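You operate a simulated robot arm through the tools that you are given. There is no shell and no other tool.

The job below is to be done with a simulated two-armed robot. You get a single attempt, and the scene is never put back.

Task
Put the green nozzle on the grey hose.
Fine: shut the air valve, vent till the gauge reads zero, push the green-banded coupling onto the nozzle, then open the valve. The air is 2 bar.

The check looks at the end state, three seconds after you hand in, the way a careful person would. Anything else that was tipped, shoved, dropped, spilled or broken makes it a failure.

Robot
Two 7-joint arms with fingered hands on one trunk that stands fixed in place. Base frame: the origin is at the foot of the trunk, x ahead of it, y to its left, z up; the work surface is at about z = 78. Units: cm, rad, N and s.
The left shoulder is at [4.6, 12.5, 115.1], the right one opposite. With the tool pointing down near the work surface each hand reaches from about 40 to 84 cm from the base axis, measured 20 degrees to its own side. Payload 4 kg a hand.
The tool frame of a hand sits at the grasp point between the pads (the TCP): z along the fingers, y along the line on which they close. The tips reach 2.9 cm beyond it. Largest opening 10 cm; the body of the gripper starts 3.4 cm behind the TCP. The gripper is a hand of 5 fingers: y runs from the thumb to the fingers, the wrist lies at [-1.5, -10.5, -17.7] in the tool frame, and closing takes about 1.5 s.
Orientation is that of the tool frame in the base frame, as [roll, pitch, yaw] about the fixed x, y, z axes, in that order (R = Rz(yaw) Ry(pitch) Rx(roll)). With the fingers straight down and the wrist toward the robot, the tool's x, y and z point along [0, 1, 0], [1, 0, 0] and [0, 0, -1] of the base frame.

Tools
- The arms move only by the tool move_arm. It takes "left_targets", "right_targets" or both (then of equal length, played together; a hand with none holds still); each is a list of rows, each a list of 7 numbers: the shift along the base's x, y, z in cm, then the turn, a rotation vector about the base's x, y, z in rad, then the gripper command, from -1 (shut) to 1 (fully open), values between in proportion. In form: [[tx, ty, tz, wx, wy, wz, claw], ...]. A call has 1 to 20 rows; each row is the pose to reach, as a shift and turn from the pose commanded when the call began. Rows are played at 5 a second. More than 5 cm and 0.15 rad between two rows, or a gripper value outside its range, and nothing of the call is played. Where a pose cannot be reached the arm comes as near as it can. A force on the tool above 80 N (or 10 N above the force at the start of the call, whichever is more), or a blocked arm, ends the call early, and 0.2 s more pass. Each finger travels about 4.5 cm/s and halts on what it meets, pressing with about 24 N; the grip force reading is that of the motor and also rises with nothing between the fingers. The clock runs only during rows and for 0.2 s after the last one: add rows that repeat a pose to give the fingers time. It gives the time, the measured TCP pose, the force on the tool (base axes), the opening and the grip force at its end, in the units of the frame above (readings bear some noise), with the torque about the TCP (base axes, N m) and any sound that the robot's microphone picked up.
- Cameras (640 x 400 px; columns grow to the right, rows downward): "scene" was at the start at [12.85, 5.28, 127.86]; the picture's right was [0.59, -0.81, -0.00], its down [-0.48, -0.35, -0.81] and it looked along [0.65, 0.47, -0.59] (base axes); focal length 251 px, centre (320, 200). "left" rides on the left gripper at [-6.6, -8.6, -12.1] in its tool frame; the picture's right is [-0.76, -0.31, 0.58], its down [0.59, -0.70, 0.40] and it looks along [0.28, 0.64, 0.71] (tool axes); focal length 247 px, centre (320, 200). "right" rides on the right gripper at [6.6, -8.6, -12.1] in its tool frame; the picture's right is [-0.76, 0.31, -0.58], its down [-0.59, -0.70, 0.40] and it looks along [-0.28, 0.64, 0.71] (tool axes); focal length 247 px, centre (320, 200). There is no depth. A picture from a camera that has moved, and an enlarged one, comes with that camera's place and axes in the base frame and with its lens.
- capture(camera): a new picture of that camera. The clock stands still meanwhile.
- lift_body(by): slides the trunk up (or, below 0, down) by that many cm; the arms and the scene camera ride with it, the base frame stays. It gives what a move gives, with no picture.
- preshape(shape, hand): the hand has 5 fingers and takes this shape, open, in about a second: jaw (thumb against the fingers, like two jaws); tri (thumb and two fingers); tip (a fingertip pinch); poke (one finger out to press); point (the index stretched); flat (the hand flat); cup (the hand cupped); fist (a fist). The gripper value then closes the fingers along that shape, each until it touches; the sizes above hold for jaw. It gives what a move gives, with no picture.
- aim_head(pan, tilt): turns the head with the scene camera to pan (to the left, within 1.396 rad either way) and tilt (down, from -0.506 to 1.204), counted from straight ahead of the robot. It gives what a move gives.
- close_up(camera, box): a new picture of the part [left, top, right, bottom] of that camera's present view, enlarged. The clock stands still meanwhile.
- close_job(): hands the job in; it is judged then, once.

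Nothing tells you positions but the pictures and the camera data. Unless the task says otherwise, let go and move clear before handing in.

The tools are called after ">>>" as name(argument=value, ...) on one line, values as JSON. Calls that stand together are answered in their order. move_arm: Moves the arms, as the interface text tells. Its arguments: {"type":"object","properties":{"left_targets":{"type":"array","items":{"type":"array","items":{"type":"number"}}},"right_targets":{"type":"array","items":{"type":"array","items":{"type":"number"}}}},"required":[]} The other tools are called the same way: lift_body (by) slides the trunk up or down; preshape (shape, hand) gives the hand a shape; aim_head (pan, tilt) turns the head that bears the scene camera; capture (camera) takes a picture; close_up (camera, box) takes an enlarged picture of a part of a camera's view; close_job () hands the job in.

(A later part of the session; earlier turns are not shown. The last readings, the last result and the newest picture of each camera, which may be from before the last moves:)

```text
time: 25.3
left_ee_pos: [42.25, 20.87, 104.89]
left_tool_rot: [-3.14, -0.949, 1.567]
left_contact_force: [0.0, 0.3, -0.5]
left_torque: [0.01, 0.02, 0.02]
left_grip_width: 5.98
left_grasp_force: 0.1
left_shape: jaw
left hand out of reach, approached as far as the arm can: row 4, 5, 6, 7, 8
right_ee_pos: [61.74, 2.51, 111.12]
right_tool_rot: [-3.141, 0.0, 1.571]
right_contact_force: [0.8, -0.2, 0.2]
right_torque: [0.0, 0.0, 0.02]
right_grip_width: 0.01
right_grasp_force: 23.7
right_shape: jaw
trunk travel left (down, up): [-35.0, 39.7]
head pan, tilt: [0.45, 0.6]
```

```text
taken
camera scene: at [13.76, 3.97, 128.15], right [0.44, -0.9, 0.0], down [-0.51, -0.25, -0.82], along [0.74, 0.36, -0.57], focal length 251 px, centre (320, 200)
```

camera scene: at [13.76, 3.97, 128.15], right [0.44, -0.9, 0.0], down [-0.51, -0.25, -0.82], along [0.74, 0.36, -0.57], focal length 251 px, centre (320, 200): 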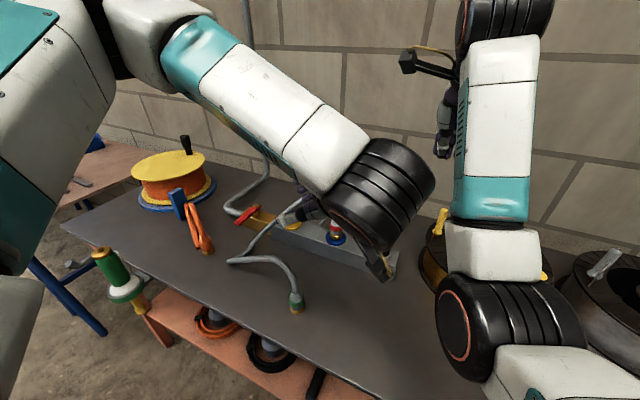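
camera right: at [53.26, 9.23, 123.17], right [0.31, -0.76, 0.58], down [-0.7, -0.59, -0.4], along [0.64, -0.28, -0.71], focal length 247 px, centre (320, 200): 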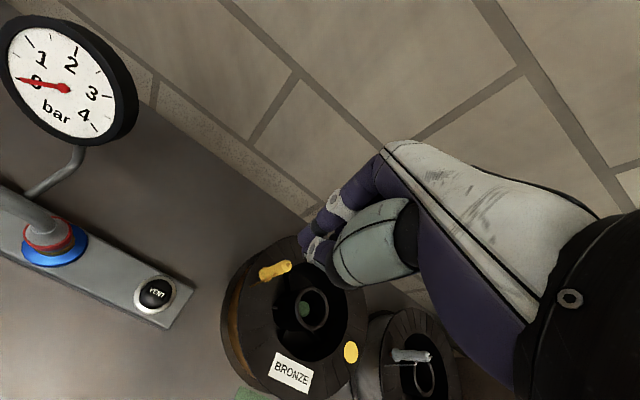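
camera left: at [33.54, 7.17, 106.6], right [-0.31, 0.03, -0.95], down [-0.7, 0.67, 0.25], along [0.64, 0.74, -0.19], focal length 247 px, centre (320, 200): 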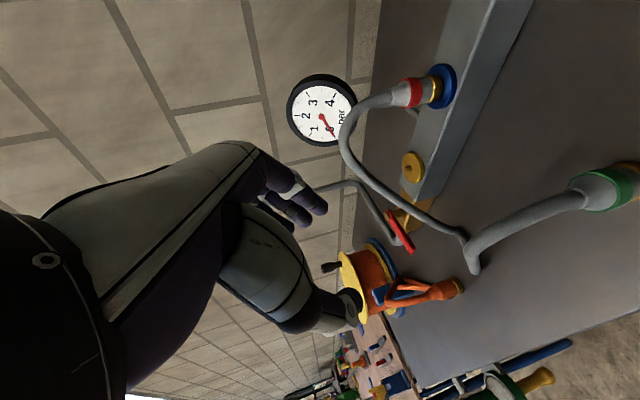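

The arm was too folded to reach that exact pose up high; lower down it has more room. I'll lower a little and see what position is commanded.

>>> move_arm(left_targets=[[0, 0, -3, 0, 0, 0, 0.2], [0, 0, -6, 0, 0, 0, 0.2], [0, 0, -9, 0, 0, 0, 0.2], [0, 0, -9, 0, 0, 0, 0.2]])

>>> aim_head(pan=0.5, tilt=0.85)

>>> capture(camera="scene")

>>> capture(camera="left")

```text
time: 26.3
left_ee_pos: [42.85, 21.95, 96.26]
left_tool_rot: [-3.134, -0.947, 1.564]
left_contact_force: [-0.2, 0.1, -0.8]
left_torque: [0.01, 0.01, -0.01]
left_grip_width: 5.96
left_grasp_force: 0.0
left_shape: jaw
left hand out of reach, approached as far as the arm can: row 1, 2, 3, 4
right_ee_pos: [61.69, 2.66, 111.17]
right_tool_rot: [3.141, -0.001, 1.57]
right_contact_force: [-0.4, 0.1, 0.7]
right_torque: [0.0, -0.01, 0.01]
right_grip_width: 0.0
right_grasp_force: 24.2
right_shape: jaw
trunk travel left (down, up): [-35.0, 39.7]
head pan, tilt: [0.45, 0.6]
```

```text
time: 27.1
left_ee_pos: [42.81, 21.96, 96.16]
left_tool_rot: [-3.139, -0.946, 1.568]
left_contact_force: [0.6, -0.2, -0.4]
left_torque: [-0.01, -0.02, 0.02]
left_grip_width: 6.0
left_grasp_force: 0.1
left_shape: jaw
right_ee_pos: [61.77, 2.52, 111.22]
right_tool_rot: [3.141, 0.001, 1.571]
right_contact_force: [0.1, -0.6, 0.1]
right_torque: [-0.02, 0.02, 0.04]
right_grip_width: 0.0
right_grasp_force: 24.2
right_shape: jaw
trunk travel left (down, up): [-35.0, 39.7]
head pan, tilt: [0.499, 0.85]
```

```text
taken
camera scene: at [12.66, 3.88, 126.07], right [0.48, -0.88, 0.0], down [-0.66, -0.36, -0.66], along [0.58, 0.32, -0.75], focal length 251 px, centre (320, 200)
```

scene: 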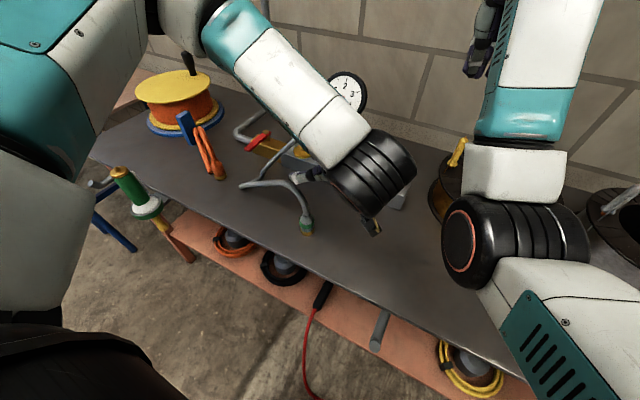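

```text
taken
camera left: at [34.2, 8.33, 97.97], right [-0.31, 0.03, -0.95], down [-0.7, 0.67, 0.25], along [0.64, 0.74, -0.19], focal length 247 px, centre (320, 200)
```

left: 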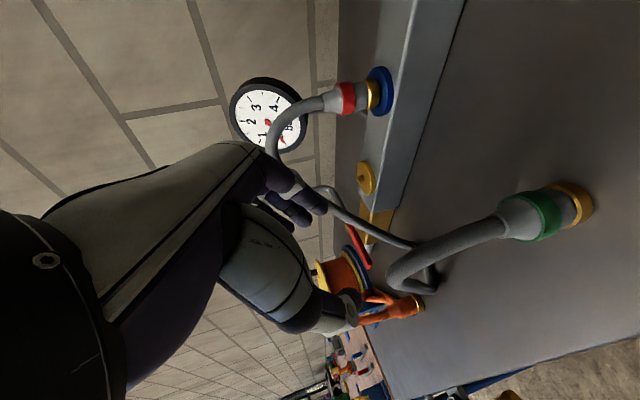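

The folded arm is the limit (wrist too near the shoulder). Raising the trunk gives the left arm room to reach down to the coupling, so I'll lift it 18 cm.

>>> lift_body(by=18)

>>> move_arm(left_targets=[[0, 0, -2, 0, 0, 0, 0.2], [0, 0, -2, 0, 0, 0, 0.2]])

>>> capture(camera="scene")

```text
time: 29.1
left_ee_pos: [42.22, 22.11, 116.82]
left_tool_rot: [3.04, -0.944, 1.65]
left_contact_force: [-0.5, 0.1, 0.6]
left_torque: [-0.01, 0.01, -0.03]
left_grip_width: 5.97
left_grasp_force: 0.2
left_shape: jaw
right_ee_pos: [61.79, 2.8, 128.94]
right_tool_rot: [-3.14, 0.001, 1.571]
right_contact_force: [-0.5, -0.2, 0.5]
right_torque: [0.0, -0.01, 0.03]
right_grip_width: 0.0
right_grasp_force: 24.1
right_shape: jaw
trunk travel left (down, up): [-53.0, 21.7]
head pan, tilt: [0.499, 0.85]
```

```text
time: 29.7
left_ee_pos: [42.15, 22.86, 115.24]
left_tool_rot: [3.04, -0.943, 1.652]
left_contact_force: [0.0, 0.2, -0.7]
left_torque: [0.01, -0.01, 0.01]
left_grip_width: 6.0
left_grasp_force: 0.1
left_shape: jaw
left hand out of reach, approached as far as the arm can: row 1, 2
right_ee_pos: [61.88, 2.78, 128.96]
right_tool_rot: [-3.14, 0.0, 1.57]
right_contact_force: [-1.0, -0.5, -0.4]
right_torque: [-0.03, 0.01, 0.03]
right_grip_width: 0.0
right_grasp_force: 24.2
right_shape: jaw
trunk travel left (down, up): [-53.0, 21.7]
head pan, tilt: [0.499, 0.85]
```

```text
taken
camera scene: at [10.07, 3.85, 144.28], right [0.48, -0.88, 0.0], down [-0.66, -0.36, -0.66], along [0.58, 0.32, -0.75], focal length 251 px, centre (320, 200)
```

scene: 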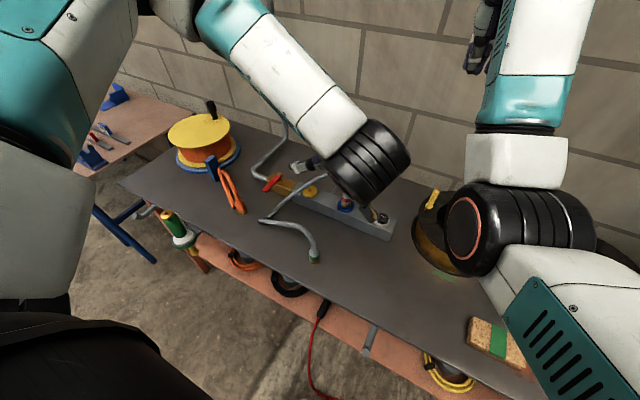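

Now I'll lower the left hand toward the coupling's height, watching where it settles.

>>> move_arm(left_targets=[[0, 0, -4, 0, 0, 0, 0.2], [0, 0, -8, 0, 0, 0, 0.2], [0, 0, -12, 0, 0, 0, 0.2], [0, 0, -16, 0, 0, 0, 0.2], [0, 0, -16, 0, 0, 0, 0.2], [0, 0, -16, 0, 0, 0, 0.2]])

>>> capture(camera="scene")

>>> capture(camera="left")

```text
time: 31.1
left_ee_pos: [41.74, 29.41, 107.61]
left_tool_rot: [3.042, -0.943, 1.65]
left_contact_force: [0.0, 0.4, 0.7]
left_torque: [0.0, -0.03, -0.01]
left_grip_width: 6.02
left_grasp_force: 0.1
left_shape: jaw
left hand out of reach, approached as far as the arm can: row 1, 2, 3, 4, 5, 6
right_ee_pos: [61.94, 2.74, 128.9]
right_tool_rot: [-3.141, 0.002, 1.571]
right_contact_force: [0.6, -0.6, -0.1]
right_torque: [0.01, 0.01, -0.02]
right_grip_width: 0.0
right_grasp_force: 23.5
right_shape: jaw
trunk travel left (down, up): [-53.0, 21.7]
head pan, tilt: [0.499, 0.85]
```

```text
taken
camera scene: at [10.08, 3.89, 144.28], right [0.48, -0.88, 0.0], down [-0.66, -0.36, -0.66], along [0.58, 0.32, -0.75], focal length 251 px, centre (320, 200)
```

scene: 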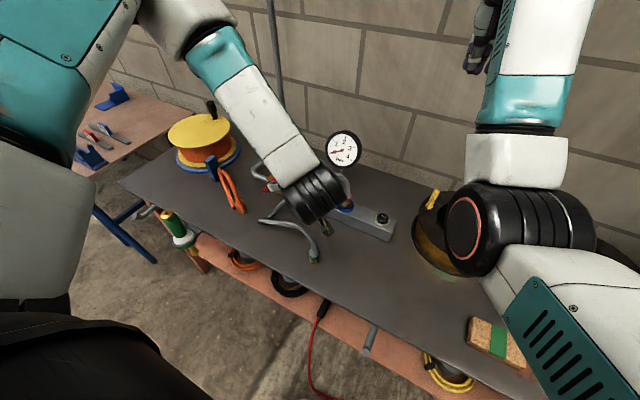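

```text
taken
camera left: at [33.02, 15.83, 108.83], right [-0.25, 0.03, -0.97], down [-0.72, 0.67, 0.2], along [0.65, 0.74, -0.15], focal length 247 px, centre (320, 200)
```

left: 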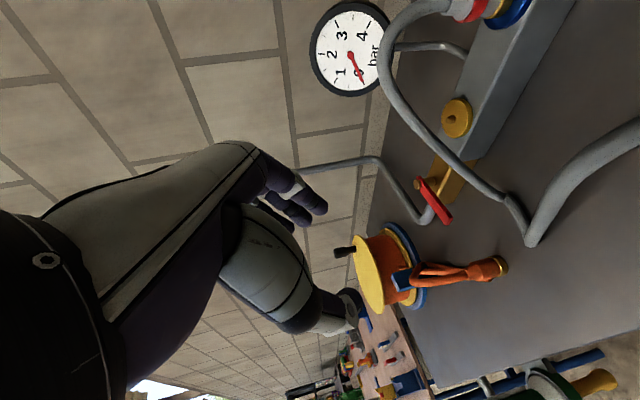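

Pointing the hand toward +y folds the wrist too far. A better approach is from the robot's side (fingers toward +x, tilted down), which also suits the hose's route when it's on the nozzle. I'll yaw the hand by −90° up high, in front of the coupling.

>>> move_arm(left_targets=[[-1, 2, 0, 0, 0, -0.14, 0.2], [-2, 4, 1, 0, 0, -0.28, 0.2], [-3, 6, 2, 0, 0, -0.42, 0.2], [-4, 8, 3, 0, 0, -0.56, 0.2], [-5, 10, 4, 0, 0, -0.7, 0.2], [-6, 12, 4, 0, 0, -0.84, 0.2], [-7, 12, 4, 0, 0, -0.98, 0.2], [-8, 12, 4, 0, 0, -1.12, 0.2], [-9, 12, 4, 0, 0, -1.26, 0.2], [-10, 12, 4, 0, 0, -1.4, 0.2], [-11, 12, 4, 0, 0, -1.54, 0.2], [-11, 12, 4, 0, 0, -1.57, 0.2], [-11, 12, 4, 0, 0, -1.57, 0.2]])

>>> capture(camera="scene")

>>> capture(camera="left")

```text
time: 33.9
left_ee_pos: [31.36, 41.24, 111.53]
left_tool_rot: [3.036, -0.945, 0.083]
left_contact_force: [0.1, 0.8, 0.6]
left_torque: [-0.03, 0.0, 0.02]
left_grip_width: 5.99
left_grasp_force: 0.0
left_shape: jaw
left hand out of reach, approached as far as the arm can: row 3, 4
right_ee_pos: [61.73, 2.87, 128.99]
right_tool_rot: [-3.14, 0.0, 1.569]
right_contact_force: [0.0, -0.1, 0.0]
right_torque: [-0.02, -0.01, -0.03]
right_grip_width: 0.0
right_grasp_force: 23.8
right_shape: jaw
trunk travel left (down, up): [-53.0, 21.7]
head pan, tilt: [0.499, 0.85]
```

```text
taken
camera scene: at [10.07, 3.9, 144.28], right [0.48, -0.88, 0.0], down [-0.66, -0.36, -0.66], along [0.58, 0.32, -0.75], focal length 251 px, centre (320, 200)
```

scene: 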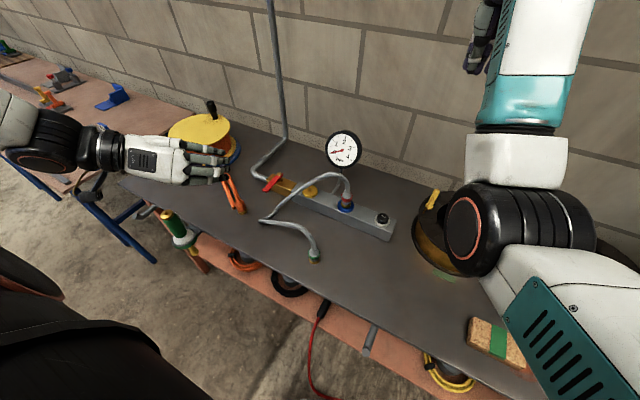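

```text
taken
camera left: at [17.52, 49.99, 112.72], right [0.03, 0.25, -0.97], down [0.67, 0.72, 0.2], along [0.74, -0.65, -0.15], focal length 247 px, centre (320, 200)
```

left: 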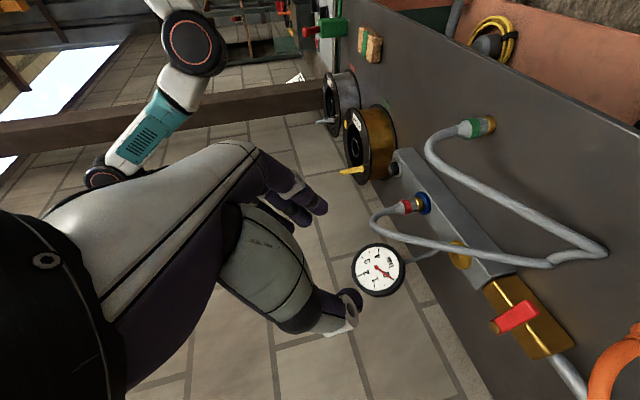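

The hand now points toward +x, tilted down, at a reachable pose. I'll level its small roll and move behind and above the coupling.

>>> move_arm(left_targets=[[0.1, -4, -2, 0.02, 0, 0, 0.3], [0.2, -8, -4, 0.04, 0, 0, 0.3], [0.3, -12, -6, 0.062, 0, 0, 0.3], [0.5, -16, -9, 0.062, 0, 0, 0.3], [0.6, -19.5, -11.5, 0.062, 0, 0, 0.3], [0.6, -19.5, -15, 0.062, 0, 0, 0.3], [0.6, -19.5, -18, 0.062, 0, 0, 0.3], [0.6, -19.5, -18, 0.062, 0, 0, 0.3]])

>>> capture(camera="scene")

>>> capture(camera="left")

```text
time: 35.7
left_ee_pos: [31.78, 21.96, 93.34]
left_tool_rot: [-3.138, -0.947, -0.002]
left_contact_force: [-0.3, 0.0, -0.6]
left_torque: [-0.03, 0.0, 0.06]
left_grip_width: 6.49
left_grasp_force: 0.1
left_shape: jaw
right_ee_pos: [61.97, 2.92, 128.94]
right_tool_rot: [3.141, 0.001, 1.571]
right_contact_force: [0.2, -0.6, -0.9]
right_torque: [0.04, 0.0, -0.05]
right_grip_width: 0.01
right_grasp_force: 24.4
right_shape: jaw
trunk travel left (down, up): [-53.0, 21.7]
head pan, tilt: [0.499, 0.85]
```

```text
taken
camera scene: at [10.08, 3.9, 144.28], right [0.48, -0.88, 0.0], down [-0.66, -0.36, -0.66], along [0.58, 0.32, -0.75], focal length 251 px, centre (320, 200)
```

scene: 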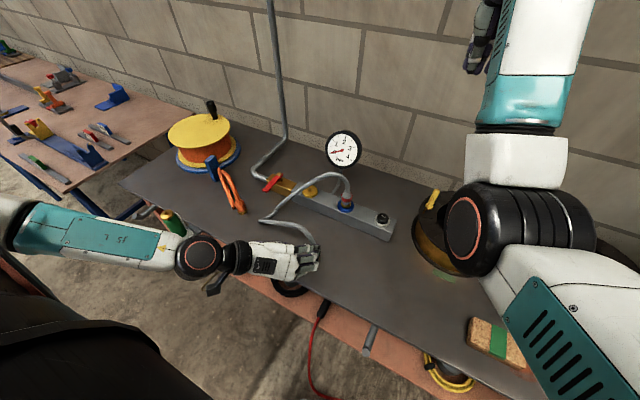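

```text
taken
camera left: at [18.11, 30.58, 95.0], right [0.03, 0.31, -0.95], down [0.67, 0.7, 0.25], along [0.74, -0.64, -0.19], focal length 247 px, centre (320, 200)
```

left: 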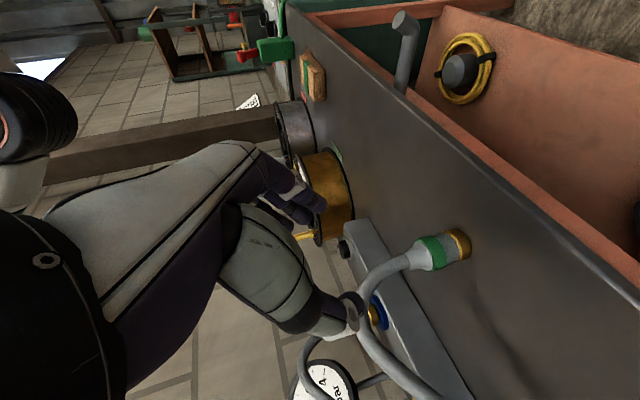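

Good pose. Let me refine the coupling position with close-ups before the final approach.

>>> close_up(camera="left", box=[340, 190, 520, 320])

>>> close_up(camera="scene", box=[240, 210, 360, 290])

```text
3.08 times, centred on (430, 255) of left
camera zoom: at [18.11, 30.58, 95.0], right [0.03, 0.31, -0.95], down [0.67, 0.7, 0.25], along [0.74, -0.64, -0.19], focal length 760 px, centre (-18, 31)
```

zoom: 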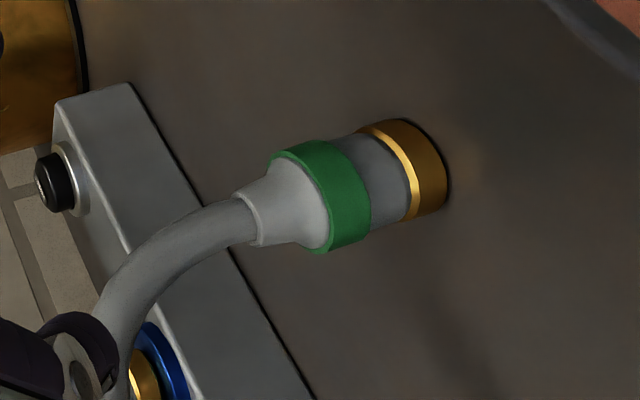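

```text
5.00 times, centred on (300, 250) of scene
camera zoom: at [10.08, 3.9, 144.28], right [0.48, -0.88, 0.0], down [-0.66, -0.36, -0.66], along [0.58, 0.32, -0.75], focal length 1256 px, centre (420, -50)
```

zoom: 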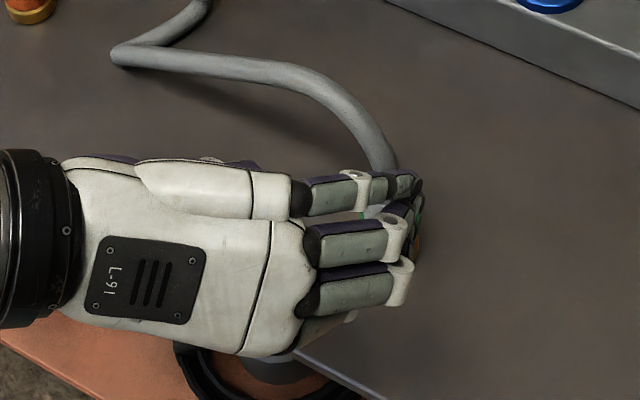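

The coupling axis is at about (39.5, 22.1). I'll drop to the approach line and slide in along the finger direction, under the hose arch, stopping short to check.

>>> move_arm(left_targets=[[0.4, 0.1, -2.5, 0, 0, 0, 0.3], [0.8, 0.1, -5, 0, 0, 0, 0.3], [0.8, 0.1, -6.5, 0, 0, 0, 0.3], [2, 0.1, -7.4, 0, 0, 0, 0.3], [3.2, 0.1, -8.3, 0, 0, 0, 0.3], [4.4, 0.1, -9.1, 0, 0, 0, 0.3], [4.4, 0.1, -9.1, 0, 0, 0, 0.3]])

>>> close_up(camera="left", box=[200, 140, 480, 330])

>>> close_up(camera="scene", box=[240, 210, 360, 290])

```text
time: 37.3
left_ee_pos: [36.14, 21.84, 84.38]
left_tool_rot: [-3.14, -0.949, 0.0]
left_contact_force: [0.4, 0.4, 0.2]
left_torque: [0.03, -0.02, -0.02]
left_grip_width: 6.5
left_grasp_force: 0.0
left_shape: jaw
right_ee_pos: [61.94, 2.86, 128.98]
right_tool_rot: [3.141, 0.002, 1.57]
right_contact_force: [0.5, 0.1, -0.3]
right_torque: [-0.04, 0.01, 0.05]
right_grip_width: 0.0
right_grasp_force: 24.5
right_shape: jaw
trunk travel left (down, up): [-53.0, 21.7]
head pan, tilt: [0.499, 0.85]
```

```text
2.11 times, centred on (340, 235) of left
camera zoom: at [22.41, 30.51, 86.08], right [0.03, 0.31, -0.95], down [0.67, 0.7, 0.25], along [0.74, -0.64, -0.19], focal length 520 px, centre (278, 126)
```

zoom: 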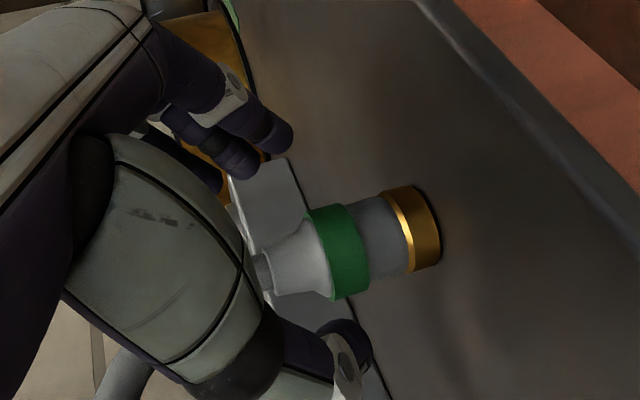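

```text
5.00 times, centred on (300, 250) of scene
camera zoom: at [10.02, 3.88, 144.29], right [0.48, -0.88, 0.0], down [-0.66, -0.36, -0.66], along [0.58, 0.32, -0.75], focal length 1256 px, centre (420, -50)
```

zoom: 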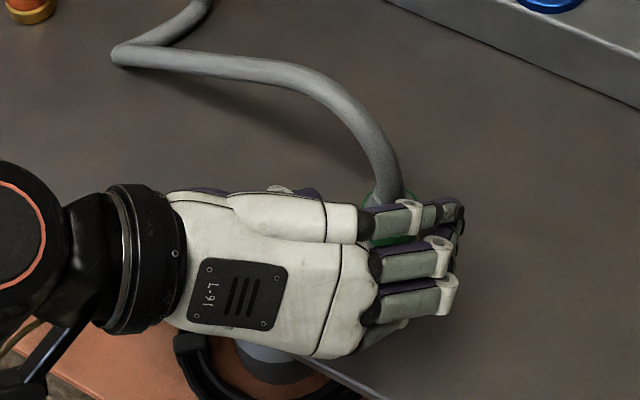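

The coupling sits between thumb and fingers. I'll advance the last 3.4 cm and close.

>>> move_arm(left_targets=[[1.2, 0.2, -0.9, 0, 0, 0, 0.3], [2.4, 0.2, -1.75, 0, 0, 0, 0.3], [3.4, 0.2, -2.5, 0, 0, 0, 0.3], [3.4, 0.2, -2.5, 0, 0, 0, 0.3]])

>>> close_up(camera="left", box=[200, 140, 480, 330])

>>> close_up(camera="scene", box=[240, 210, 360, 290])

```text
time: 38.3
left_ee_pos: [39.62, 22.1, 81.88]
left_tool_rot: [-3.138, -0.948, -0.003]
left_contact_force: [0.6, 0.4, -0.5]
left_torque: [-0.01, -0.04, -0.01]
left_grip_width: 6.47
left_grasp_force: 0.1
left_shape: jaw
right_ee_pos: [61.87, 2.82, 129.07]
right_tool_rot: [3.141, 0.0, 1.57]
right_contact_force: [0.6, 0.4, 0.7]
right_torque: [0.0, 0.01, 0.04]
right_grip_width: 0.0
right_grasp_force: 23.8
right_shape: jaw
trunk travel left (down, up): [-53.0, 21.7]
head pan, tilt: [0.499, 0.85]
```

```text
2.11 times, centred on (340, 235) of left
camera zoom: at [25.87, 30.71, 83.59], right [0.03, 0.31, -0.95], down [0.67, 0.7, 0.25], along [0.74, -0.64, -0.19], focal length 520 px, centre (278, 126)
```

zoom: 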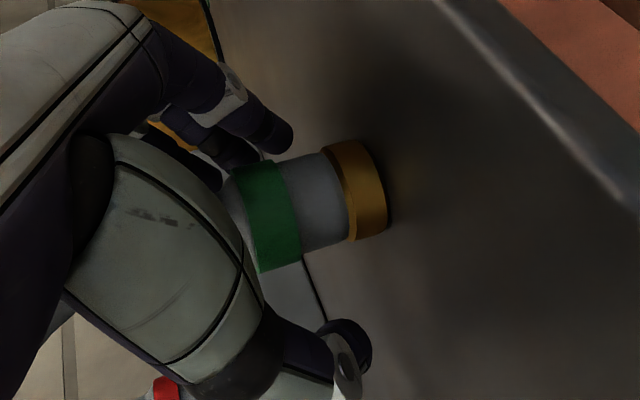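

```text
5.00 times, centred on (300, 250) of scene
camera zoom: at [10.05, 3.89, 144.28], right [0.48, -0.88, 0.0], down [-0.66, -0.36, -0.66], along [0.58, 0.32, -0.75], focal length 1256 px, centre (420, -50)
```

zoom: 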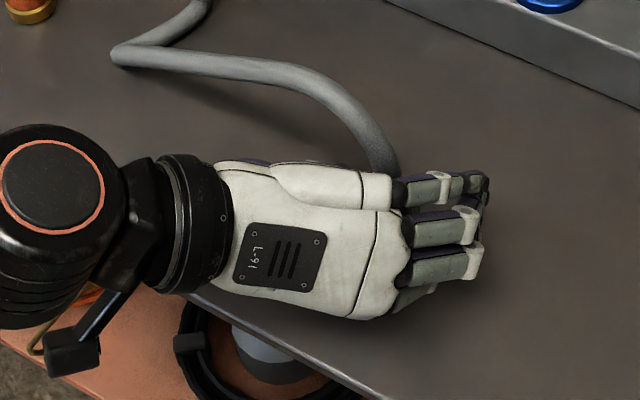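

Positioned around the band. Closing the fingers on the coupling now.

>>> move_arm(left_targets=[[0, 0, 0, 0, 0, 0, 0], [0, 0, 0, 0, 0, 0, -0.3], [0, 0, 0, 0, 0, 0, -0.6], [0, 0, 0, 0, 0, 0, -1], [0, 0, 0, 0, 0, 0, -1], [0, 0, 0, 0, 0, 0, -1], [0, 0, 0, 0, 0, 0, -1], [0, 0, 0, 0, 0, 0, -1]])

>>> close_up(camera="left", box=[200, 140, 480, 330])

>>> close_up(camera="scene", box=[240, 210, 360, 290])

```text
time: 40.1
left_ee_pos: [39.62, 22.13, 81.92]
left_tool_rot: [-3.137, -0.947, -0.004]
left_contact_force: [-0.2, -0.5, 0.1]
left_torque: [0.0, 0.04, 0.04]
left_grip_width: 1.25
left_grasp_force: 24.1
left_shape: jaw
right_ee_pos: [61.91, 2.85, 128.81]
right_tool_rot: [-3.14, 0.0, 1.573]
right_contact_force: [-0.7, 0.1, -0.4]
right_torque: [0.01, 0.03, -0.03]
right_grip_width: 0.04
right_grasp_force: 24.3
right_shape: jaw
trunk travel left (down, up): [-53.0, 21.7]
head pan, tilt: [0.499, 0.85]
```

```text
2.11 times, centred on (340, 235) of left
camera zoom: at [25.88, 30.7, 83.6], right [0.03, 0.31, -0.95], down [0.67, 0.7, 0.25], along [0.74, -0.64, -0.19], focal length 520 px, centre (278, 126)
```

zoom: 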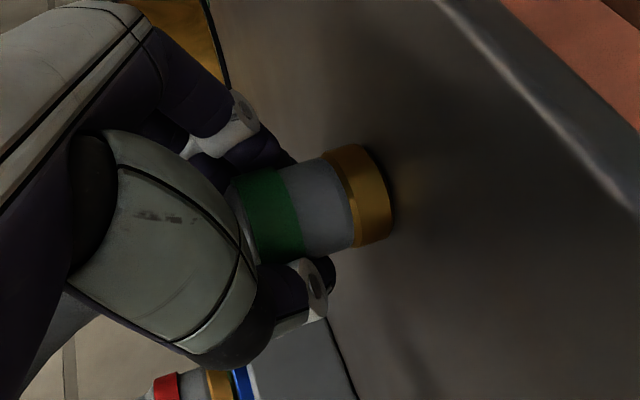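

```text
5.00 times, centred on (300, 250) of scene
camera zoom: at [10.07, 3.88, 144.28], right [0.48, -0.88, 0.0], down [-0.66, -0.36, -0.66], along [0.58, 0.32, -0.75], focal length 1256 px, centre (420, -50)
```

zoom: 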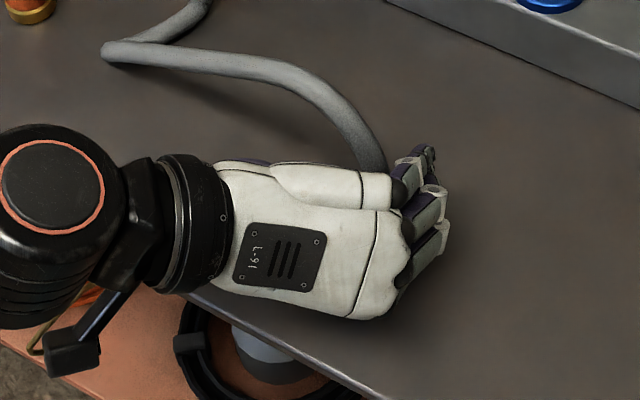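

The reported opening (1.25 cm) is smaller than I'd expect, so I'll lift slightly to check the coupling really comes along.

>>> move_arm(left_targets=[[0, 0, 0.7, 0, 0, 0, -1], [0, 0, 1.5, 0, 0, 0, -1], [0, 0, 2.5, 0, 0, 0, -1], [0, 0, 2.5, 0, 0, 0, -1]])

>>> close_up(camera="left", box=[200, 140, 480, 330])

>>> close_up(camera="scene", box=[240, 210, 360, 290])

```text
time: 41.1
left_ee_pos: [39.62, 22.17, 84.29]
left_tool_rot: [-3.14, -0.948, 0.0]
left_contact_force: [0.2, 0.5, -1.0]
left_torque: [-0.01, 0.0, -0.03]
left_grip_width: 1.22
left_grasp_force: 24.4
left_shape: jaw
right_ee_pos: [61.92, 2.84, 128.93]
right_tool_rot: [3.141, 0.001, 1.572]
right_contact_force: [-0.6, 0.5, -0.9]
right_torque: [0.0, -0.04, -0.03]
right_grip_width: 0.01
right_grasp_force: 24.2
right_shape: jaw
trunk travel left (down, up): [-53.0, 21.7]
head pan, tilt: [0.499, 0.85]
```

```text
2.11 times, centred on (340, 235) of left
camera zoom: at [26.0, 30.72, 86.06], right [0.03, 0.31, -0.95], down [0.67, 0.7, 0.25], along [0.74, -0.64, -0.19], focal length 520 px, centre (278, 126)
```

zoom: 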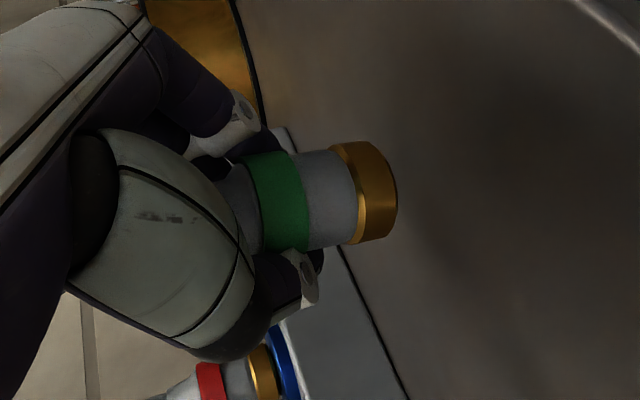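

```text
5.00 times, centred on (300, 250) of scene
camera zoom: at [10.06, 3.89, 144.28], right [0.48, -0.88, 0.0], down [-0.66, -0.36, -0.66], along [0.58, 0.32, -0.75], focal length 1256 px, centre (420, -50)
```

zoom: 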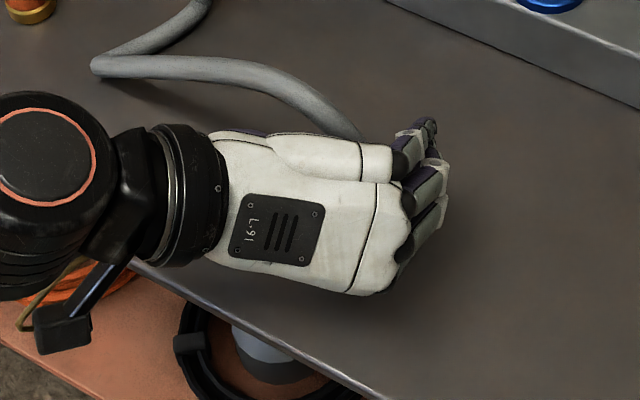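

The coupling comes with the hand, slightly tilted. I'll raise it further and re-inspect the hold.

>>> move_arm(left_targets=[[-0.3, 0.5, 2, 0, 0, 0, -1], [-0.6, 1.5, 4, 0, 0, 0, -1], [-1, 2.5, 6, 0, 0, 0, -1], [-1.3, 4, 8, 0, 0, 0, -1], [-1.5, 5.5, 10, 0, 0, 0, -1], [-1.7, 7, 12, 0, 0, 0, -1], [-1.7, 7, 12, 0, 0, 0, -1], [-1.7, 7, 12, 0, 0, 0, -1]])

>>> close_up(camera="left", box=[200, 140, 480, 330])

>>> capture(camera="scene")

>>> capture(camera="right")

```text
time: 42.9
left_ee_pos: [37.94, 29.08, 96.33]
left_tool_rot: [-3.14, -0.948, -0.001]
left_contact_force: [0.0, -0.3, -0.5]
left_torque: [-0.01, -0.01, 0.03]
left_grip_width: 1.26
left_grasp_force: 24.3
left_shape: jaw
right_ee_pos: [61.86, 2.83, 128.91]
right_tool_rot: [3.141, 0.0, 1.57]
right_contact_force: [0.4, 1.0, 0.0]
right_torque: [0.0, 0.02, -0.01]
right_grip_width: 0.0
right_grasp_force: 24.4
right_shape: jaw
trunk travel left (down, up): [-53.0, 21.7]
head pan, tilt: [0.499, 0.85]
```

```text
2.11 times, centred on (340, 235) of left
camera zoom: at [24.21, 37.72, 98.08], right [0.03, 0.31, -0.95], down [0.67, 0.7, 0.25], along [0.74, -0.64, -0.19], focal length 520 px, centre (278, 126)
```

zoom: 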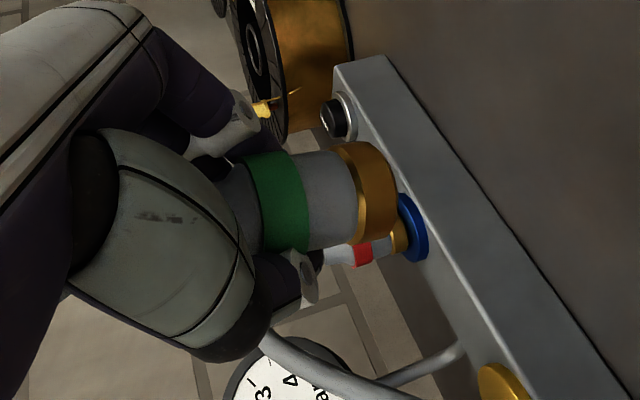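

```text
taken
camera scene: at [10.07, 3.9, 144.28], right [0.48, -0.88, 0.0], down [-0.66, -0.36, -0.66], along [0.58, 0.32, -0.75], focal length 251 px, centre (320, 200)
```

scene: 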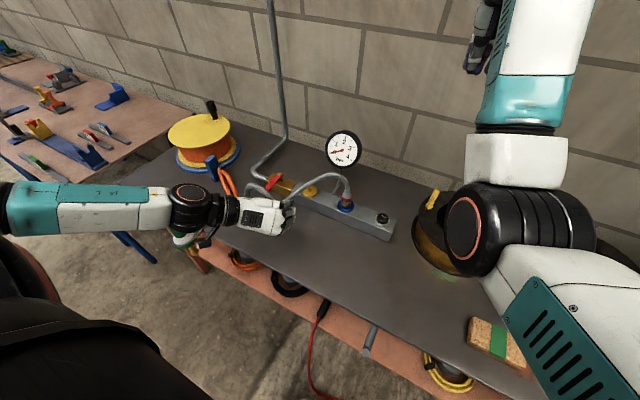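

```text
taken
camera right: at [53.35, 9.47, 140.95], right [0.31, -0.76, 0.58], down [-0.7, -0.59, -0.4], along [0.64, -0.28, -0.71], focal length 247 px, centre (320, 200)
```

right: 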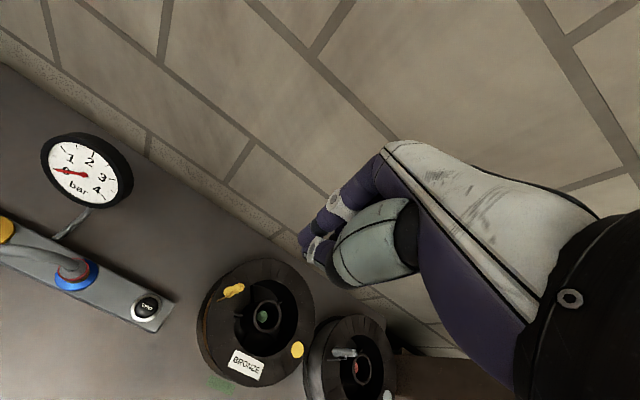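

The hold is stable at this height. I'll zoom in to measure the coupling's tilt in the hand.

>>> close_up(camera="left", box=[290, 190, 400, 265])

>>> close_up(camera="scene", box=[200, 160, 360, 270])

```text
5.33 times, centred on (345, 228) of left
camera zoom: at [24.21, 37.72, 98.08], right [0.03, 0.31, -0.95], down [0.67, 0.7, 0.25], along [0.74, -0.64, -0.19], focal length 1317 px, centre (187, 53)
```

zoom: 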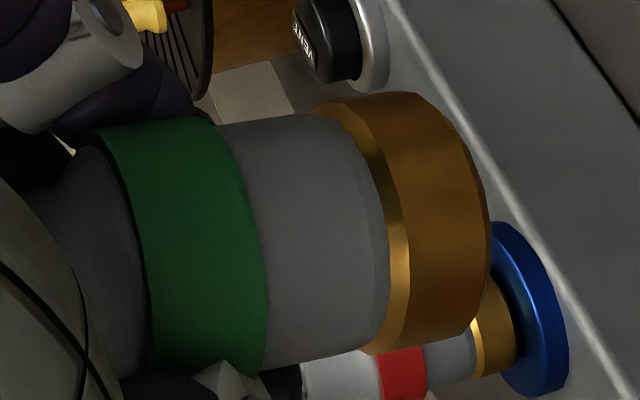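

```text
3.64 times, centred on (280, 215) of scene
camera zoom: at [10.07, 3.9, 144.28], right [0.48, -0.88, 0.0], down [-0.66, -0.36, -0.66], along [0.58, 0.32, -0.75], focal length 913 px, centre (466, 146)
```

zoom: 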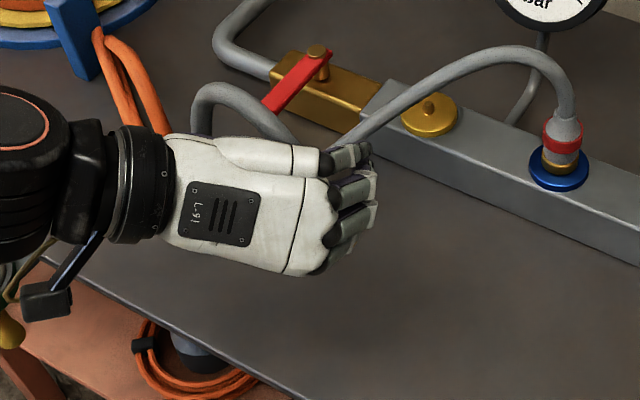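

The coupling is held firmly, leaning about 7° (bottom toward +x,+y). I'll correct that tilt and carry it up, first toward the robot and then along the bench's front edge toward the nozzle, keeping the hose high above the orange hose.

>>> move_arm(left_targets=[[-2, 1, 3, -0.03, 0.025, 0, -1], [-4, 2, 5.5, -0.06, 0.05, 0, -1], [-6, 4, 8, -0.1, 0.083, 0, -1], [-8, 6, 10, -0.1, 0.083, 0, -1], [-9, 9, 10, -0.1, 0.083, 0, -1], [-10, 12, 10, -0.1, 0.083, 0, -1], [-10.5, 15, 10, -0.1, 0.083, 0, -1], [-10.5, 18, 10, -0.1, 0.083, 0, -1], [-10.5, 18, 10, -0.1, 0.083, 0, -1]])

>>> capture(camera="scene")

>>> capture(camera="left")

```text
time: 44.9
left_ee_pos: [27.26, 47.35, 106.35]
left_tool_rot: [2.987, -0.858, 0.122]
left_contact_force: [0.2, 0.2, -0.5]
left_torque: [0.02, 0.03, -0.01]
left_grip_width: 1.22
left_grasp_force: 23.7
left_shape: jaw
right_ee_pos: [61.87, 2.76, 128.93]
right_tool_rot: [-3.14, 0.0, 1.572]
right_contact_force: [0.7, 0.8, 0.2]
right_torque: [-0.01, 0.0, -0.02]
right_grip_width: 0.01
right_grasp_force: 24.0
right_shape: jaw
trunk travel left (down, up): [-53.0, 21.7]
head pan, tilt: [0.499, 0.85]
```

```text
taken
camera scene: at [10.06, 3.87, 144.28], right [0.48, -0.88, 0.0], down [-0.66, -0.36, -0.66], along [0.58, 0.32, -0.75], focal length 251 px, centre (320, 200)
```

scene: 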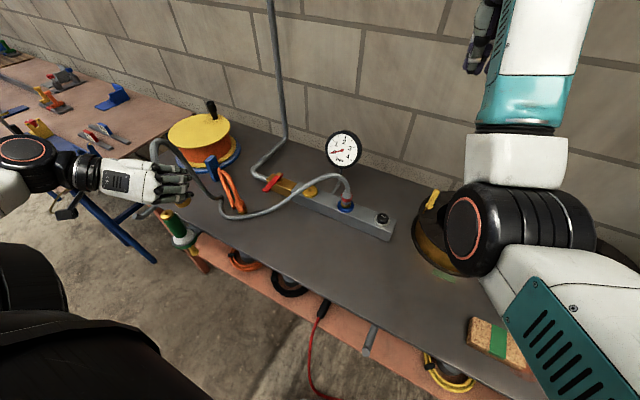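

```text
taken
camera left: at [13.75, 56.01, 108.3], right [-0.05, 0.21, -0.98], down [0.68, 0.72, 0.12], along [0.73, -0.66, -0.18], focal length 247 px, centre (320, 200)
```

left: 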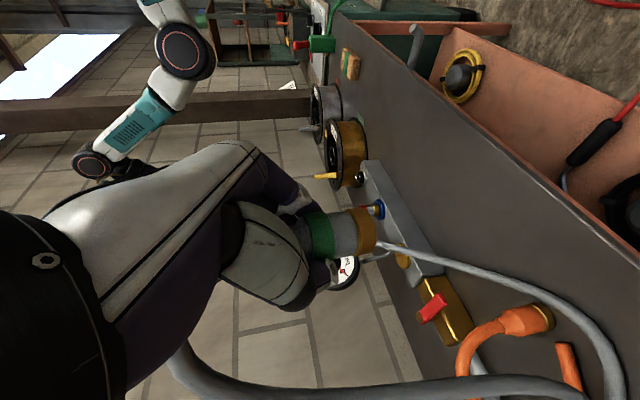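

I want to check whether the grey hose is near or touching the orange hose.

>>> close_up(camera="scene", box=[130, 110, 360, 260])

>>> close_up(camera="left", box=[280, 180, 640, 400])

```text
2.67 times, centred on (245, 185) of scene
camera zoom: at [10.06, 3.87, 144.28], right [0.48, -0.88, 0.0], down [-0.66, -0.36, -0.66], along [0.58, 0.32, -0.75], focal length 670 px, centre (520, 240)
```

zoom: 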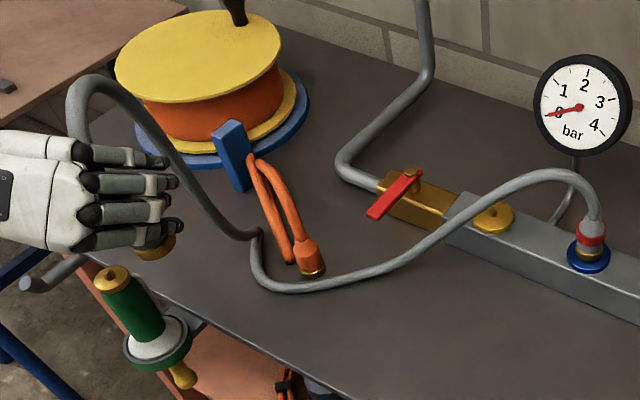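

```text
1.78 times, centred on (460, 290) of left
camera zoom: at [13.75, 56.01, 108.3], right [-0.05, 0.21, -0.98], down [0.68, 0.72, 0.12], along [0.73, -0.66, -0.18], focal length 439 px, centre (71, 40)
```

zoom: 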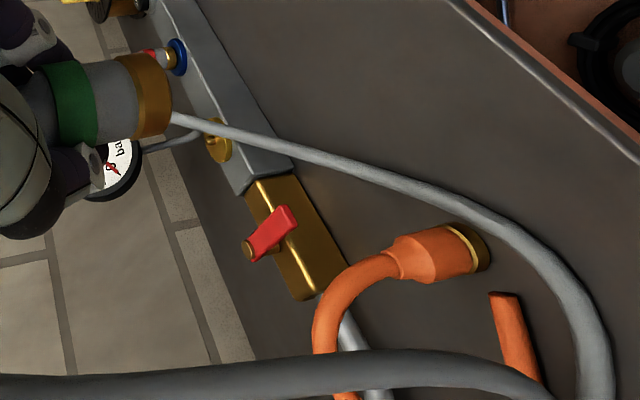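

The grey hose lies around the front of the orange one without touching; moving further left will draw it away toward the front. I'll go on in steps.

>>> move_arm(left_targets=[[-0.3, 2, 0, 0, 0, 0, -1], [-0.6, 4, 0, 0, 0, 0, -1], [-0.8, 6, 0, 0, 0, 0, -1], [-1, 8, 0, 0, 0, 0, -1], [-1, 10, 0, 0, 0, 0, -1], [-1, 10, 0, 0, 0, 0, -1]])

>>> close_up(camera="scene", box=[80, 90, 360, 270])

>>> capture(camera="left")

```text
time: 46.3
left_ee_pos: [26.25, 57.02, 106.61]
left_tool_rot: [2.988, -0.859, 0.121]
left_contact_force: [0.3, 0.0, -1.1]
left_torque: [0.03, -0.01, 0.0]
left_grip_width: 1.19
left_grasp_force: 24.0
left_shape: jaw
right_ee_pos: [61.82, 2.83, 128.9]
right_tool_rot: [-3.14, 0.0, 1.57]
right_contact_force: [-0.2, 0.0, -0.5]
right_torque: [0.02, 0.03, 0.0]
right_grip_width: 0.0
right_grasp_force: 24.0
right_shape: jaw
trunk travel left (down, up): [-53.0, 21.7]
head pan, tilt: [0.499, 0.85]
```

```text
2.22 times, centred on (220, 180) of scene
camera zoom: at [10.05, 3.87, 144.28], right [0.48, -0.88, 0.0], down [-0.66, -0.36, -0.66], along [0.58, 0.32, -0.75], focal length 558 px, centre (542, 244)
```

zoom: 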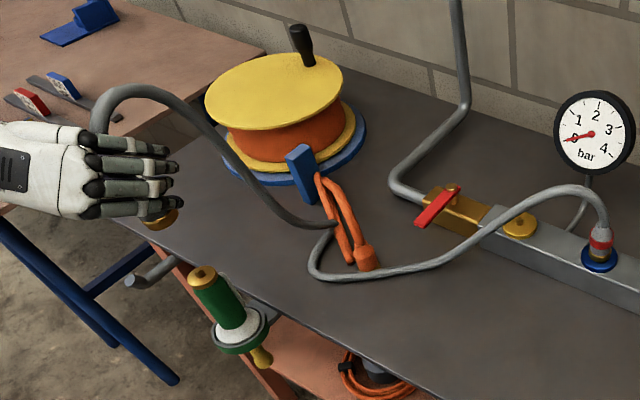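

```text
taken
camera left: at [12.76, 65.89, 108.54], right [-0.05, 0.21, -0.98], down [0.68, 0.72, 0.12], along [0.73, -0.66, -0.18], focal length 247 px, centre (320, 200)
```

left: 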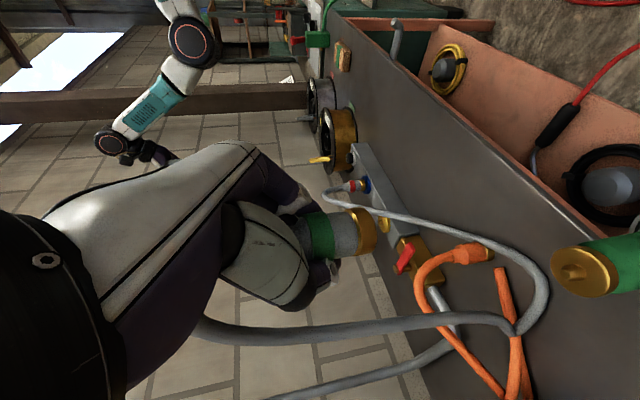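

The hose's slack is getting close to the orange hose. A close look before moving more.

>>> close_up(camera="scene", box=[190, 150, 270, 220])

>>> close_up(camera="left", box=[380, 220, 580, 400])

```text
5.71 times, centred on (230, 185) of scene
camera zoom: at [10.05, 3.87, 144.28], right [0.48, -0.88, 0.0], down [-0.66, -0.36, -0.66], along [0.58, 0.32, -0.75], focal length 1435 px, centre (834, 286)
```

zoom: 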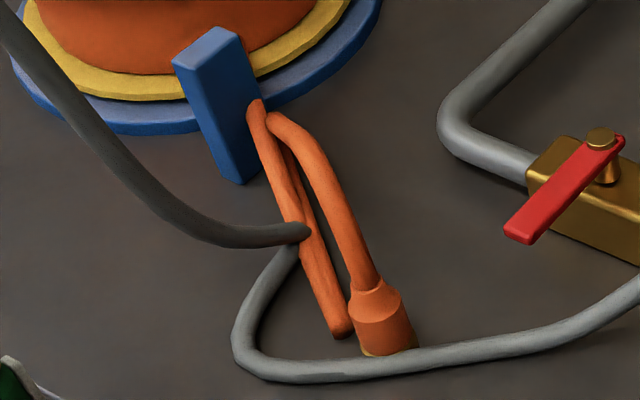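

```text
2.22 times, centred on (480, 310) of left
camera zoom: at [12.76, 65.89, 108.54], right [-0.05, 0.21, -0.98], down [0.68, 0.72, 0.12], along [0.73, -0.66, -0.18], focal length 549 px, centre (-36, -44)
```

zoom: 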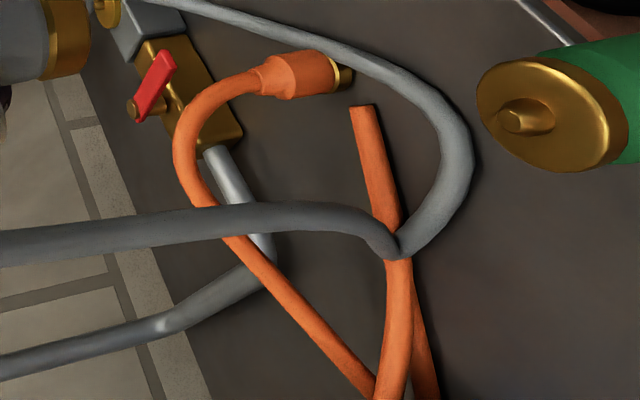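

The grey hose's fold is resting against the front of the orange hose, which hasn't moved. I'll lift the hand straight up and slightly back to draw the slack off it, then approach the nozzle from above.

>>> move_arm(left_targets=[[-0.5, -1, 2.5, 0, 0, 0, -1], [-1, -2, 5, 0, 0, 0, -1], [-1.5, -3, 7.5, 0, 0, 0, -1], [-1.5, -3, 10, 0, 0, 0, -1], [-1.5, -3, 12, 0, 0, 0, -1], [-1.5, -3, 12, 0, 0, 0, -1]])

>>> close_up(camera="scene", box=[80, 70, 360, 250])

>>> capture(camera="left")

```text
time: 47.7
left_ee_pos: [24.95, 53.85, 118.65]
left_tool_rot: [2.988, -0.857, 0.119]
left_contact_force: [0.8, -0.1, -1.2]
left_torque: [0.02, 0.01, 0.01]
left_grip_width: 1.21
left_grasp_force: 23.9
left_shape: jaw
right_ee_pos: [61.99, 3.02, 128.98]
right_tool_rot: [3.14, 0.003, 1.571]
right_contact_force: [-0.7, -0.2, -0.8]
right_torque: [-0.01, 0.02, 0.02]
right_grip_width: 0.01
right_grasp_force: 24.6
right_shape: jaw
trunk travel left (down, up): [-53.0, 21.7]
head pan, tilt: [0.499, 0.85]
```

```text
2.22 times, centred on (220, 160) of scene
camera zoom: at [10.07, 3.93, 144.28], right [0.48, -0.88, 0.0], down [-0.66, -0.36, -0.66], along [0.58, 0.32, -0.75], focal length 558 px, centre (542, 289)
```

zoom: 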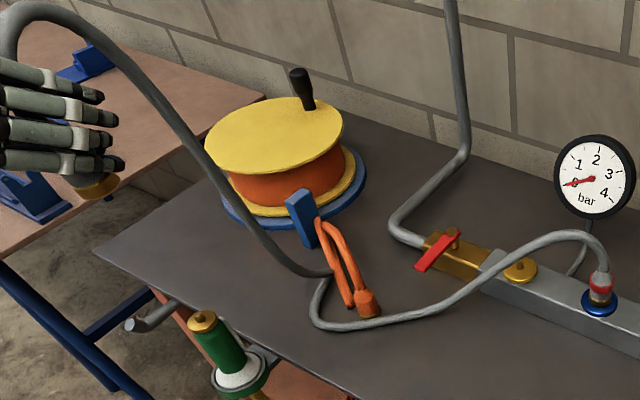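

```text
taken
camera left: at [11.38, 62.65, 120.6], right [-0.05, 0.21, -0.98], down [0.68, 0.72, 0.12], along [0.73, -0.66, -0.18], focal length 247 px, centre (320, 200)
```

left: 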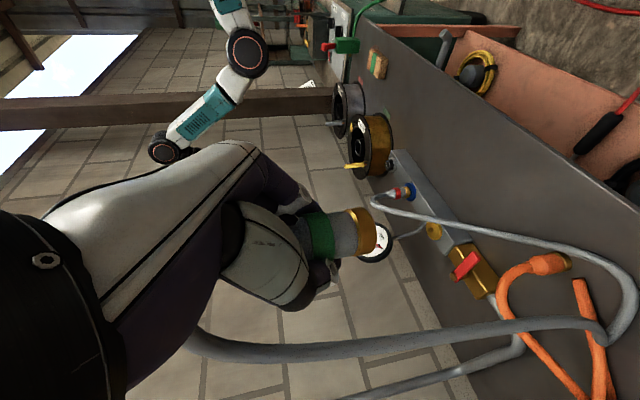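

The fold is still on the table by the orange hose but drawing away. I'll pull more toward −y and up so it clears.

>>> move_arm(left_targets=[[0, -2, 2, 0, 0, 0, -1], [0, -4.5, 4, 0, 0, 0, -1], [0, -7, 6, 0, 0, 0, -1], [0, -10, 7, 0, 0, 0, -1], [0, -13, 7, 0, 0, 0, -1], [0, -13, 7, 0, 0, 0, -1]])

>>> close_up(camera="scene", box=[80, 70, 360, 250])

>>> capture(camera="left")

```text
time: 49.1
left_ee_pos: [24.9, 40.98, 125.55]
left_tool_rot: [2.991, -0.856, 0.118]
left_contact_force: [0.2, 0.9, -1.1]
left_torque: [-0.03, -0.01, 0.02]
left_grip_width: 1.19
left_grasp_force: 23.6
left_shape: jaw
right_ee_pos: [61.88, 2.95, 128.91]
right_tool_rot: [-3.141, 0.002, 1.571]
right_contact_force: [-0.1, 0.2, 0.7]
right_torque: [0.03, -0.03, -0.01]
right_grip_width: 0.0
right_grasp_force: 24.0
right_shape: jaw
trunk travel left (down, up): [-53.0, 21.7]
head pan, tilt: [0.499, 0.85]
```

```text
2.22 times, centred on (220, 160) of scene
camera zoom: at [10.07, 3.94, 144.28], right [0.48, -0.88, 0.0], down [-0.66, -0.36, -0.66], along [0.58, 0.32, -0.75], focal length 558 px, centre (542, 289)
```

zoom: 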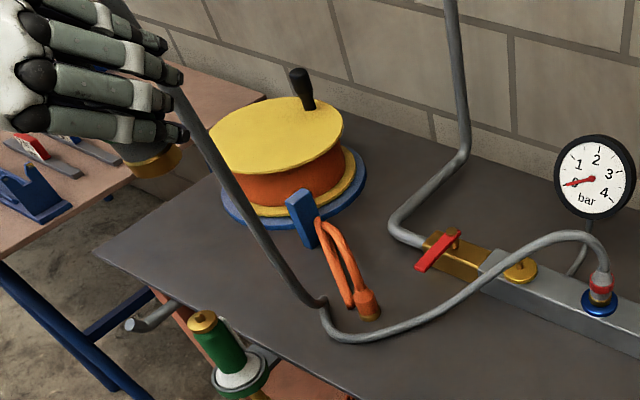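

```text
taken
camera left: at [11.27, 49.83, 127.53], right [-0.05, 0.21, -0.98], down [0.68, 0.72, 0.12], along [0.73, -0.66, -0.18], focal length 247 px, centre (320, 200)
```

left: 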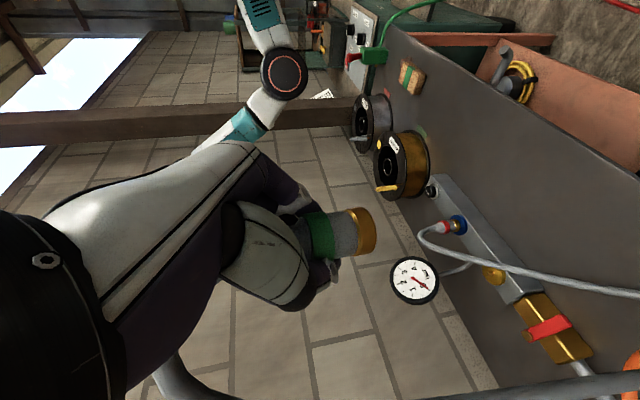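

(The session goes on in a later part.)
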